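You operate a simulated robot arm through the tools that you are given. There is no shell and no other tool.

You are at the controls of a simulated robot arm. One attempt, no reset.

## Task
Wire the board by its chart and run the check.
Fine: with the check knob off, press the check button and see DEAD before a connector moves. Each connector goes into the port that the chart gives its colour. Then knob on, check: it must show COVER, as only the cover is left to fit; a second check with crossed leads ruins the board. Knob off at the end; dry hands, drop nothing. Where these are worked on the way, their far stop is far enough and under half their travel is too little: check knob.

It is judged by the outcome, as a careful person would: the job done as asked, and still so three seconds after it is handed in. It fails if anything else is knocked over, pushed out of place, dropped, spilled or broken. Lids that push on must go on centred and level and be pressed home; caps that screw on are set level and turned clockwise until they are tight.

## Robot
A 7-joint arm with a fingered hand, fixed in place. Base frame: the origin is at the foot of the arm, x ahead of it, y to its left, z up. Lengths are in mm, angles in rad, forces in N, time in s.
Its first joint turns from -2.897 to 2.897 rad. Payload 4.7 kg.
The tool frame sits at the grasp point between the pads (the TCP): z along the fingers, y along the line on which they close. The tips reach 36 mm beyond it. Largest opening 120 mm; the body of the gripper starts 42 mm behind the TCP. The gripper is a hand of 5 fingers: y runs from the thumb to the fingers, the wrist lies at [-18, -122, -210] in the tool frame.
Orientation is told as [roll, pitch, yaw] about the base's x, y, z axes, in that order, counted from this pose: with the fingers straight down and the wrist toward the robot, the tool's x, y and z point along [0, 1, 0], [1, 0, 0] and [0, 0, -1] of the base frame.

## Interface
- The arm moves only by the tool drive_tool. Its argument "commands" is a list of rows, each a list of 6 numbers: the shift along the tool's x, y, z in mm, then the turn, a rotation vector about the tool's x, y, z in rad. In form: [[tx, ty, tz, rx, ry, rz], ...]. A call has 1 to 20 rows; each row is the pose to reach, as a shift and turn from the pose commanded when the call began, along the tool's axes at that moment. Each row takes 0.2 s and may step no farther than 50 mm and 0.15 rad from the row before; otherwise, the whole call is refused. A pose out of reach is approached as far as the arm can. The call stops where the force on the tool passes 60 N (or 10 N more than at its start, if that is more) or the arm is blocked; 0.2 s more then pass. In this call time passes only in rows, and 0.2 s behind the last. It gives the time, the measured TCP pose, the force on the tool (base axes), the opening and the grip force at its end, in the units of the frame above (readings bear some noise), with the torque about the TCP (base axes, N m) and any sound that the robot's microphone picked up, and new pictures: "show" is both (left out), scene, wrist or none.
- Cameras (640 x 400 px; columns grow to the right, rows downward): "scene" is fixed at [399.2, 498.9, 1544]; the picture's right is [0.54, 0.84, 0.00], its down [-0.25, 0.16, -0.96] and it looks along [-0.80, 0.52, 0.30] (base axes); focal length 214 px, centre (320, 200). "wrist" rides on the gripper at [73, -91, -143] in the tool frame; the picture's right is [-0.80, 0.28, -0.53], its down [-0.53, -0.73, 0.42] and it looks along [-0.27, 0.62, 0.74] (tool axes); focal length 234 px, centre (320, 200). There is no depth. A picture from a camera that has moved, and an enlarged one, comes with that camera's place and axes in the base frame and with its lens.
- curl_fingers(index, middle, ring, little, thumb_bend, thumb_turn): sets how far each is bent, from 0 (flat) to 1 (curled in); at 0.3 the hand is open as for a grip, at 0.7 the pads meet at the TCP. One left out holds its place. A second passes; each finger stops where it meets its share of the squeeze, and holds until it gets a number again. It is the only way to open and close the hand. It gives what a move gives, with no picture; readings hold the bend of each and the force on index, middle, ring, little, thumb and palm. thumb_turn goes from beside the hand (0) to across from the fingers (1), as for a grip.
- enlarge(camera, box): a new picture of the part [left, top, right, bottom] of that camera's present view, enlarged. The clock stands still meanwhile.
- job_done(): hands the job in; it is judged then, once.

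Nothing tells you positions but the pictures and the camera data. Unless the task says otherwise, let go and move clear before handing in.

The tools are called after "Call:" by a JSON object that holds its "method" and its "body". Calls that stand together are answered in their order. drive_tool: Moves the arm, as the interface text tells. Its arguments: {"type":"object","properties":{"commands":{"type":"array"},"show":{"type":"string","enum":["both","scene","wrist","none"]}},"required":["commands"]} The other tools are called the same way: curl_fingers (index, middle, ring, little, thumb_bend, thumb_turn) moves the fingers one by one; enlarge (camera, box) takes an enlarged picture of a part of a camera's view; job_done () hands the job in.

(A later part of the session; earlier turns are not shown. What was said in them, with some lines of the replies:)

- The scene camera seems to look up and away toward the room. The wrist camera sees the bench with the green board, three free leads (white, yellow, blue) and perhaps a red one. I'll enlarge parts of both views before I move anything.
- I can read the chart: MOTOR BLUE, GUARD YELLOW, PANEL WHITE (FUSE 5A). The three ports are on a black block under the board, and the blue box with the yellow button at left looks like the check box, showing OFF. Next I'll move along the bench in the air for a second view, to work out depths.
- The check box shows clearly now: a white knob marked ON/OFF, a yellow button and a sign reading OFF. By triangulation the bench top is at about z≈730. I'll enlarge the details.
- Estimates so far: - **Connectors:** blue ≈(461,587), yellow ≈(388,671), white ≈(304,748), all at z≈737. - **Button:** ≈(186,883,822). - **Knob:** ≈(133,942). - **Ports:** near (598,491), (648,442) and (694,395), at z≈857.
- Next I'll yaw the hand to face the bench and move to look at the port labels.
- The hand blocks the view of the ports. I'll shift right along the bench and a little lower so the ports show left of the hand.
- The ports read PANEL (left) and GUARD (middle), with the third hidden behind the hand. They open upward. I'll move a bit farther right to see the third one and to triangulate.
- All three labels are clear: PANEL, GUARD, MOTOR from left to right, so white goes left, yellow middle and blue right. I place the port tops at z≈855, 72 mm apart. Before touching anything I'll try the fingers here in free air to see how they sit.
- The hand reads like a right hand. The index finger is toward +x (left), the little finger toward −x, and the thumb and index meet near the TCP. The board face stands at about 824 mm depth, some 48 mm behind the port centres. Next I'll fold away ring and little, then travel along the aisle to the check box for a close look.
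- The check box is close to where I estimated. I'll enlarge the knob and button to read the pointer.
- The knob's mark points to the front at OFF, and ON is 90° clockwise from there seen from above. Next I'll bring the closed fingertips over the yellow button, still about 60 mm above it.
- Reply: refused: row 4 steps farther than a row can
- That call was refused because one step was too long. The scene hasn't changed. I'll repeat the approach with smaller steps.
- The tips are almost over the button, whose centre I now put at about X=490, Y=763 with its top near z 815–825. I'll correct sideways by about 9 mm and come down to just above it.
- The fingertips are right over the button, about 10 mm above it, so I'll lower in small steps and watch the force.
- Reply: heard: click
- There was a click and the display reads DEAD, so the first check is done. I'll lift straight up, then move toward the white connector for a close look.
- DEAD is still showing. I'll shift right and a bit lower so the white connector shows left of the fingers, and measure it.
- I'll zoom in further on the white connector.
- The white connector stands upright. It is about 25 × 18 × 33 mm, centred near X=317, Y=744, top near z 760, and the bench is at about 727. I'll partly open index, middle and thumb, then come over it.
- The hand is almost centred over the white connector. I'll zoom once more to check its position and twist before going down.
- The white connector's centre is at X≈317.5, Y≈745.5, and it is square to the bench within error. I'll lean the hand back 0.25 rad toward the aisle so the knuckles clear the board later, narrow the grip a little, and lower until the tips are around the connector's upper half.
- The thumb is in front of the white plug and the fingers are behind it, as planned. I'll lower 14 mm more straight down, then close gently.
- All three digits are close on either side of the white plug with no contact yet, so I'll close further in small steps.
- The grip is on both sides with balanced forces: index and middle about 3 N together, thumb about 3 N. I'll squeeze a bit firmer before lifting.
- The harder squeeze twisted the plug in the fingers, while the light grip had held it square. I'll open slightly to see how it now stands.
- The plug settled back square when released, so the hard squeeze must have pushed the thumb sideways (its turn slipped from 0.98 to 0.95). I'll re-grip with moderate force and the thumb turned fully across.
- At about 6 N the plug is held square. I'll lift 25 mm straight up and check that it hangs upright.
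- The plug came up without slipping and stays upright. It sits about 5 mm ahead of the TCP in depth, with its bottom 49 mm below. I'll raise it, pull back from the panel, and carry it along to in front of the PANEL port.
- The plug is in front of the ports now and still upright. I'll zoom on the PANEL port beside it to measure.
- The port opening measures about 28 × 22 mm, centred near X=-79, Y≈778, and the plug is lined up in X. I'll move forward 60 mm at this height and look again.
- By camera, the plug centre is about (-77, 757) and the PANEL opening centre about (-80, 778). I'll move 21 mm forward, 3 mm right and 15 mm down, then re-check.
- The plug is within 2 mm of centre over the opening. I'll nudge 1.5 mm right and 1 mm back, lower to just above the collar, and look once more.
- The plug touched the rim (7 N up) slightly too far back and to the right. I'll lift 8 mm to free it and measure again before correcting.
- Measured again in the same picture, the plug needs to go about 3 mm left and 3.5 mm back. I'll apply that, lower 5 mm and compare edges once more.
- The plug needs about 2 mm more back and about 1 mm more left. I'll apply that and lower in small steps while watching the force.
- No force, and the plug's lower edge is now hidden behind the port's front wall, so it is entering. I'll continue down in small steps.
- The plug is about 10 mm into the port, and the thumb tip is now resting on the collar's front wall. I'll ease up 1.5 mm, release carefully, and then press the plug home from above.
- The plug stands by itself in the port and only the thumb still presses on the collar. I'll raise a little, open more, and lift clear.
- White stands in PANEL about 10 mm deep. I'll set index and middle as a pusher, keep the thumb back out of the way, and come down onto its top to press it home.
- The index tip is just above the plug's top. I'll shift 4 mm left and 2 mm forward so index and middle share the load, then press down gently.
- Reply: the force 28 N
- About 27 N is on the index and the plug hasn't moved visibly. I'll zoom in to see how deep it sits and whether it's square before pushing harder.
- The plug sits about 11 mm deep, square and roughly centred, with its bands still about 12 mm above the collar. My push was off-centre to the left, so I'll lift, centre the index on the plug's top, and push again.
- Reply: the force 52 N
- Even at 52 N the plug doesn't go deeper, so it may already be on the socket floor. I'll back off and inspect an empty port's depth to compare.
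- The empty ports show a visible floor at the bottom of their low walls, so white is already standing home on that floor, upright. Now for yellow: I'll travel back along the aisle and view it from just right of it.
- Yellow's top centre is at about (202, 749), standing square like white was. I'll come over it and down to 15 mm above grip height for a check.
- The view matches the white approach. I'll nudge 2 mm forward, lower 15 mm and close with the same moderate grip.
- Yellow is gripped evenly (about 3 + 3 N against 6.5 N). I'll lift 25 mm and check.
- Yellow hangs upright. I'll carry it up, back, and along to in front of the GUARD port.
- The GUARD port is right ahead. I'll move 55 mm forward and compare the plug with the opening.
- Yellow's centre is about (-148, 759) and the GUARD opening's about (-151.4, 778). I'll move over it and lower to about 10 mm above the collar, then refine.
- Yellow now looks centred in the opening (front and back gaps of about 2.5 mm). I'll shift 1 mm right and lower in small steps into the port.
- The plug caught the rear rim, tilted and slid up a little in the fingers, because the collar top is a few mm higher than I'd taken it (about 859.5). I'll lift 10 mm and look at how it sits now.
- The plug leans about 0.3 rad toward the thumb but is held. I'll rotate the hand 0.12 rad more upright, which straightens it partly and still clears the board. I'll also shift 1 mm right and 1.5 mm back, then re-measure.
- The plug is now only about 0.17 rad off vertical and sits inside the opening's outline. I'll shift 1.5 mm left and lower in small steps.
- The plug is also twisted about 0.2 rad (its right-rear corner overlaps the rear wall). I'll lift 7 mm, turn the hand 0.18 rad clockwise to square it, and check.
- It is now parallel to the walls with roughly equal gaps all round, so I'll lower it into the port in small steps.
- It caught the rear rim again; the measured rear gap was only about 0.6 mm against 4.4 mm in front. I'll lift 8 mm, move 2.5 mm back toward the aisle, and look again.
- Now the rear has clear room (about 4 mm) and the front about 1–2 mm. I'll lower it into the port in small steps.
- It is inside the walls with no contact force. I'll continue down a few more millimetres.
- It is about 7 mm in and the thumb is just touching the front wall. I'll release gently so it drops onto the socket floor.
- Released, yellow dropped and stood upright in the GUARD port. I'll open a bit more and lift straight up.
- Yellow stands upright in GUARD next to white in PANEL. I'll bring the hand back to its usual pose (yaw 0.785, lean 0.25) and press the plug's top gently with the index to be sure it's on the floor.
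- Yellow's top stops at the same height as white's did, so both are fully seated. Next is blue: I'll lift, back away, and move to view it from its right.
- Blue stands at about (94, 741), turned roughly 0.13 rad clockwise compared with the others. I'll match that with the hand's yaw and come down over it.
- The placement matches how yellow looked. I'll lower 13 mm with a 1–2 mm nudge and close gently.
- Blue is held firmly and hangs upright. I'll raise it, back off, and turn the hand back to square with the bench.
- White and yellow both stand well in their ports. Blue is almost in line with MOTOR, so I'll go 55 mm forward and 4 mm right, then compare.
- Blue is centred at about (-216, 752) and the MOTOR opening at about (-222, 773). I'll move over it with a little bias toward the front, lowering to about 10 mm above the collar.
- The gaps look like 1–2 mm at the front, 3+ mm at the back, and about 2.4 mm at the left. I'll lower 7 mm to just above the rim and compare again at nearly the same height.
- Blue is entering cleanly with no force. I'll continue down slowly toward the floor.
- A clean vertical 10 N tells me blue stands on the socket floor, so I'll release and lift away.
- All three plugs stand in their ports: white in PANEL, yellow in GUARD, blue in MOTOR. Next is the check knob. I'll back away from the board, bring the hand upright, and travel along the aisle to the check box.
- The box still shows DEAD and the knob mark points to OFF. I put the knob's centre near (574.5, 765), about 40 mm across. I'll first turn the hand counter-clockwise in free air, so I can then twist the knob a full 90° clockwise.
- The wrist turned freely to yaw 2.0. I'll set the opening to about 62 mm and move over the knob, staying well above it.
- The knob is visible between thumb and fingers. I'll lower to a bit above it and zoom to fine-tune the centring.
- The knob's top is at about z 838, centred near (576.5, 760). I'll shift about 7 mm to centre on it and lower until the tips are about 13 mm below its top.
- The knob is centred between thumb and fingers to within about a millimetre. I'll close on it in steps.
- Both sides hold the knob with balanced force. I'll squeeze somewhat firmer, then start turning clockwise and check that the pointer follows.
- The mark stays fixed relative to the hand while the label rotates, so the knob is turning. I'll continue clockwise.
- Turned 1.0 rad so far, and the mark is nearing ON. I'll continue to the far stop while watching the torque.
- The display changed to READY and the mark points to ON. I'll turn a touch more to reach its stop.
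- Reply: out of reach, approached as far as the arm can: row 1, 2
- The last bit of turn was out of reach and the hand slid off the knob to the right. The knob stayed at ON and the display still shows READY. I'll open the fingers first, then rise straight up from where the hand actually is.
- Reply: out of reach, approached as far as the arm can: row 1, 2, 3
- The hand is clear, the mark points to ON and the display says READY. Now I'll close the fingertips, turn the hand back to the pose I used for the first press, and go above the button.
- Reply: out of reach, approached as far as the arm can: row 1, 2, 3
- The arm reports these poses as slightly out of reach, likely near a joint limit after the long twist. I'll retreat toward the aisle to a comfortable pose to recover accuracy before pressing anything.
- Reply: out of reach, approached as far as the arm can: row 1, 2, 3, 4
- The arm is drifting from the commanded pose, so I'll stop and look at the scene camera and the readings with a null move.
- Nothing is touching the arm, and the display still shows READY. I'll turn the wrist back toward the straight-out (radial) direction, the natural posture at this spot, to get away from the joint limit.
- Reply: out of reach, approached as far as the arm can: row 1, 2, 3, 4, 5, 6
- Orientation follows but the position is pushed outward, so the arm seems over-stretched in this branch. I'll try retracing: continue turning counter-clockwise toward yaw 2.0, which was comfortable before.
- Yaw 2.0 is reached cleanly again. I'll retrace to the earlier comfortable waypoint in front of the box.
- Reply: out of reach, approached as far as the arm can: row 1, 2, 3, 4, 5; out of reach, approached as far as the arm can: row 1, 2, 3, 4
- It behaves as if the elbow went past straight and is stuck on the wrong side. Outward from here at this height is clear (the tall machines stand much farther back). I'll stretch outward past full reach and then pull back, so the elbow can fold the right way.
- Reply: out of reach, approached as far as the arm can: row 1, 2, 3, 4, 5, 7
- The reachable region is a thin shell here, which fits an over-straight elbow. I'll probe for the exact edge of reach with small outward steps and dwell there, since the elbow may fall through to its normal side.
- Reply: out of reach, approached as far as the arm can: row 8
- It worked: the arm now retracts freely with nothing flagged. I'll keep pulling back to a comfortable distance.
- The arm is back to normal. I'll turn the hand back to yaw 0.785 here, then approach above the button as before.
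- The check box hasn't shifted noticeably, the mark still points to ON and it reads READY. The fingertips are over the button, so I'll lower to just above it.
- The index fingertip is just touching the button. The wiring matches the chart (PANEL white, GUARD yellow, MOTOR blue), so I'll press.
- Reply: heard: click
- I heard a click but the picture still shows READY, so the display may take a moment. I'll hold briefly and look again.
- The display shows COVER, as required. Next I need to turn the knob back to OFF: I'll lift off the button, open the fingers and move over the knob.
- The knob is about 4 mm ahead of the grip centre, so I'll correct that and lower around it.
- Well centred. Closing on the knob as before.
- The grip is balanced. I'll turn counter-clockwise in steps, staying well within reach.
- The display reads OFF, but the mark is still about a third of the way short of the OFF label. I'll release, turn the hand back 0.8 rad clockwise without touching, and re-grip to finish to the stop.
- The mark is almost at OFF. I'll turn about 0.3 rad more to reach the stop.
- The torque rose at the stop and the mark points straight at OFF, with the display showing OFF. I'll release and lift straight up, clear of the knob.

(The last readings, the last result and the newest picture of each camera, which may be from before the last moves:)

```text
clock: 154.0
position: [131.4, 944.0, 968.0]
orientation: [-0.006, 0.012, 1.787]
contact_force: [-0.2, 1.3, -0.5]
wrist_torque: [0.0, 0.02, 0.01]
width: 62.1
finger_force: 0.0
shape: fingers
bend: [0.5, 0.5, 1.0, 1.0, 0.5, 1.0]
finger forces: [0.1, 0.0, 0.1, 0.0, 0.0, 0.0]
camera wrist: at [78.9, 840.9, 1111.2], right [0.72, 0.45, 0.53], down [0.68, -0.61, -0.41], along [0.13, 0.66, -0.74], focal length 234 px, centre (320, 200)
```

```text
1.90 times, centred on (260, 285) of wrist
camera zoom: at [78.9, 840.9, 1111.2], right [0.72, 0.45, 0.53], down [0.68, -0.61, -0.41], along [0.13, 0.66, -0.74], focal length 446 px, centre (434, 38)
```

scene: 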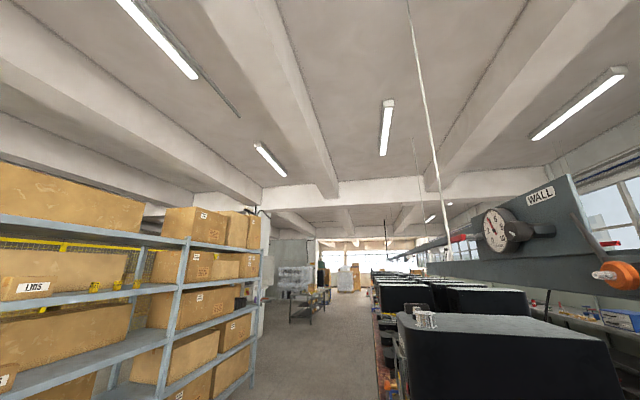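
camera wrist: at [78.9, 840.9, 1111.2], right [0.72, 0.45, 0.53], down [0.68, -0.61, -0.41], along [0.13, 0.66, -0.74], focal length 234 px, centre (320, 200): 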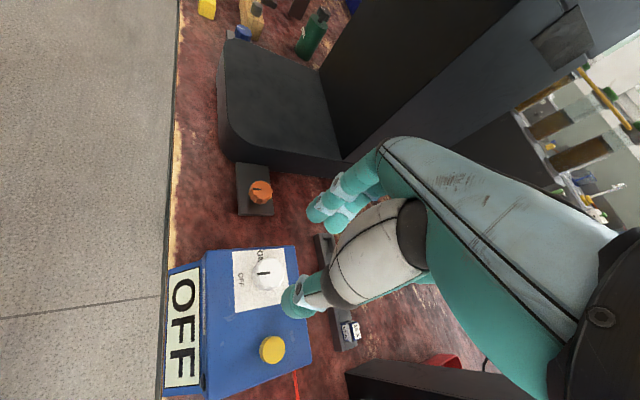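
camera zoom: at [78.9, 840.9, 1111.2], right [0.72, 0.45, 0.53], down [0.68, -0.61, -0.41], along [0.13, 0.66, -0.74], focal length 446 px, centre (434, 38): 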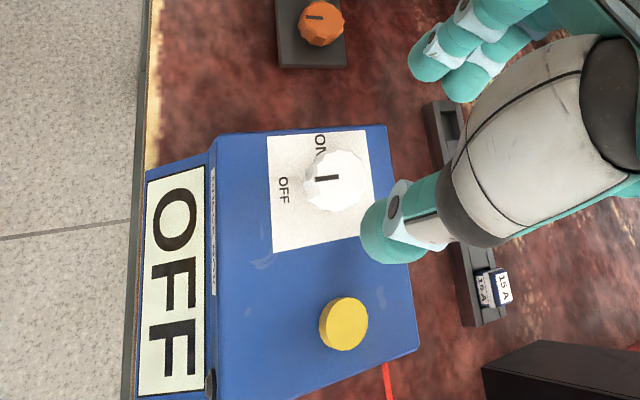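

The knob and display are at OFF and nothing is disturbed. I'll retreat toward the aisle, turn back, and take a last look at the plugs.

Call:
{"method": "drive_tool", "body": {"commands": [[0, -30, -5, 0, 0, 0], [0, -60, -10, 0, 0, 0], [0, -90, -15, 0, 0, 0], [0, -120, -20, 0, 0, 0], [0, -150, -30, 0, 0, 0], [0, -180, -40, 0, 0, 0]], "show": "none"}}

Call:
{"method": "drive_tool", "body": {"commands": [[0, 0, 0, 0, 0, 0.14], [0, 0, 0, 0, 0, 0.28], [0, 0, 0, 0, 0, 0.42], [0, 0, 0, 0, 0, 0.56], [0, 0, 0, 0, 0, 0.7], [0, 0, 0, 0, 0, 0.84], [0, 0, 0, 0, 0, 1.0]], "show": "wrist"}}

```text
clock: 155.4
position: [167.0, 769.1, 1010.9]
orientation: [-0.005, 0.011, 1.786]
contact_force: [0.2, 0.0, -1.6]
wrist_torque: [-0.02, 0.05, 0.02]
width: 62.7
finger_force: 0.1
shape: fingers
bend: [0.5, 0.5, 1.0, 1.0, 0.5, 1.0]
finger forces: [0.1, 0.1, 0.0, 0.1, 0.0, 0.1]
```

```text
refused: row 7 steps farther than a row can; nothing moved
```

The retreat went well, and the turn was refused because its last step was too big. I'll repeat it with even steps.

Call:
{"method": "drive_tool", "body": {"commands": [[0, 0, 0, 0, 0, 0.14], [0, 0, 0, 0, 0, 0.28], [0, 0, 0, 0, 0, 0.42], [0, 0, 0, 0, 0, 0.56], [0, 0, 0, 0, 0, 0.7], [0, 0, 0, 0, 0, 0.84], [0, 0, 0, 0, 0, 0.97], [0, 0, 0, 0, 0, 1.0]], "show": "wrist"}}

Call:
{"method": "enlarge", "body": {"camera": "wrist", "box": [60, 60, 340, 300]}}

```text
clock: 157.2
position: [168.3, 770.7, 1010.7]
orientation: [-0.011, 0.001, 0.785]
contact_force: [0.5, 0.6, -0.1]
wrist_torque: [0.02, -0.01, 0.03]
width: 62.8
finger_force: 0.2
shape: fingers
bend: [0.5, 0.5, 1.0, 1.0, 0.5, 1.0]
finger forces: [0.1, 0.0, 0.0, 0.0, 0.0, 0.1]
camera wrist: at [52.6, 758.2, 1153.2], right [0.76, -0.37, 0.53], down [-0.14, -0.9, -0.42], along [0.63, 0.24, -0.73], focal length 234 px, centre (320, 200)
```

wrist: 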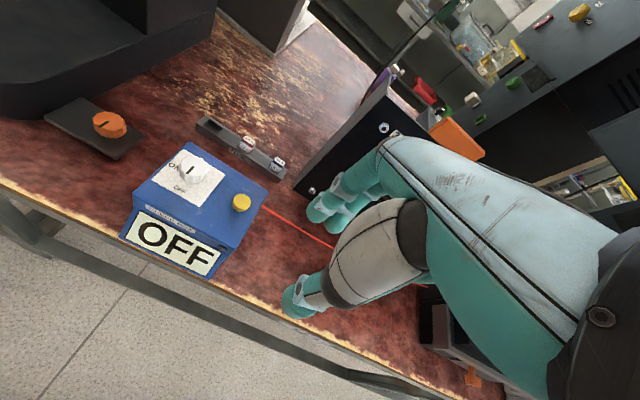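

```text
1.67 times, centred on (200, 180) of wrist
camera zoom: at [52.6, 758.2, 1153.2], right [0.76, -0.37, 0.53], down [-0.14, -0.9, -0.42], along [0.63, 0.24, -0.73], focal length 390 px, centre (520, 233)
```

zoom: 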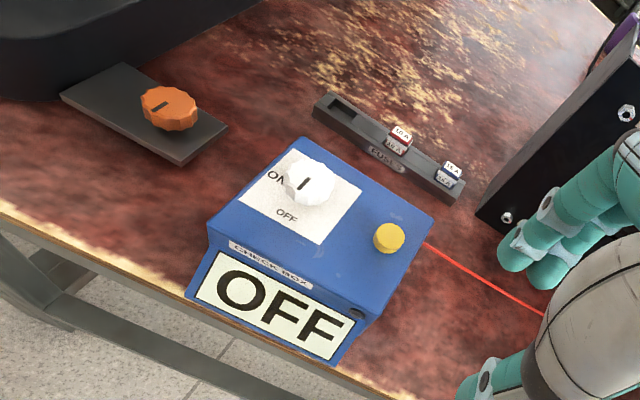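

The check box is at OFF and in place. I'll travel along the aisle once more to confirm that the three plugs are still seated.

Call:
{"method": "drive_tool", "body": {"commands": [[0, -30, 0, 0, 0, 0], [-20, -60, 0, 0, 0, 0], [-65, -70, 0, 0, 0, 0], [-110, -80, 0, 0, 0, 0], [-155, -90, 0, 0, 0, 0], [-200, -100, 0, 0, 0, 0], [-245, -100, 0, 0, 0, 0], [-290, -100, 0, 0, 0, 0], [-335, -100, 0, 0, 0, 0], [-380, -100, 0, 0, 0, 0], [-425, -100, 0, 0, 0, 0], [-470, -100, 0, 0, 0, 0], [-515, -100, 0, 0, 0, 0], [-560, -100, 0, 0, 0, 0], [-605, -100, 0, 0, 0, 0], [-650, -100, 0, 0, 0, 0], [-690, -100, 0, 0, 0, 0]], "show": "wrist"}}

Call:
{"method": "enlarge", "body": {"camera": "wrist", "box": [120, 60, 360, 210]}}

```text
clock: 160.8
position: [587.9, 208.1, 1019.4]
orientation: [-0.011, 0.001, 0.788]
contact_force: [-0.8, 0.4, 0.0]
wrist_torque: [-0.01, 0.0, 0.0]
width: 62.7
finger_force: 0.0
shape: fingers
bend: [0.5, 0.5, 1.0, 1.0, 0.5, 1.0]
finger forces: [0.0, 0.0, 0.0, 0.1, 0.0, 0.1]
camera wrist: at [471.4, 195.0, 1161.4], right [0.76, -0.37, 0.53], down [-0.14, -0.9, -0.42], along [0.63, 0.25, -0.73], focal length 234 px, centre (320, 200)
```

wrist: 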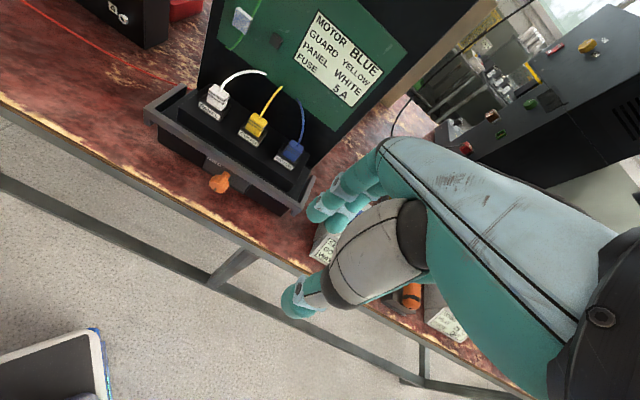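

```text
2.67 times, centred on (240, 135) of wrist
camera zoom: at [471.4, 195.0, 1161.4], right [0.76, -0.37, 0.53], down [-0.14, -0.9, -0.42], along [0.63, 0.25, -0.73], focal length 624 px, centre (533, 373)
```

zoom: 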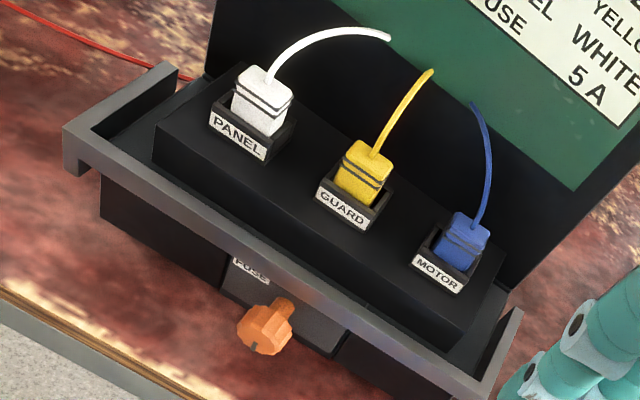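

All three plugs are seated: white in PANEL, yellow in GUARD, blue in MOTOR. The final check showed COVER, the knob is back at OFF, and the empty hand is clear in the aisle. I'm handing the job in.

Call:
{"method": "job_done", "body": {}}

```text
The job is handed in.
```

The board is wired by its chart, and the final check showed COVER. I handed the job in and haven't seen the judging result.

- **First check:** with the knob off, the box showed DEAD before any connector was moved.
- **Wiring:** white is in PANEL, yellow in GUARD and blue in MOTOR. All three stand upright on the socket floors, and I looked at them again just before handing in.
- **Second check:** with the knob turned on, the box went to READY. Pressing the button then gave COVER.
- **Finish:** the knob is back at its OFF stop, the display reads OFF, and the hand is empty and clear of the bench.

Three things did not go smoothly:

- **Knob, turning on:** the last bit of the turn was out of the arm's reach, and the hand slid off and dragged against the knob. The mark was already at ON and the box already read READY. I saw no lasting shift of the box; my estimate from the pictures is under 2 mm.
- **White and yellow:** both plugs caught a port rim on the way in and needed several tries. I also pressed white with up to about 52 N before I saw it was already on the socket floor.
- **Fuse:** the chart also lists a 5 A fuse. I left the fuse holder alone and did not check what is in it.
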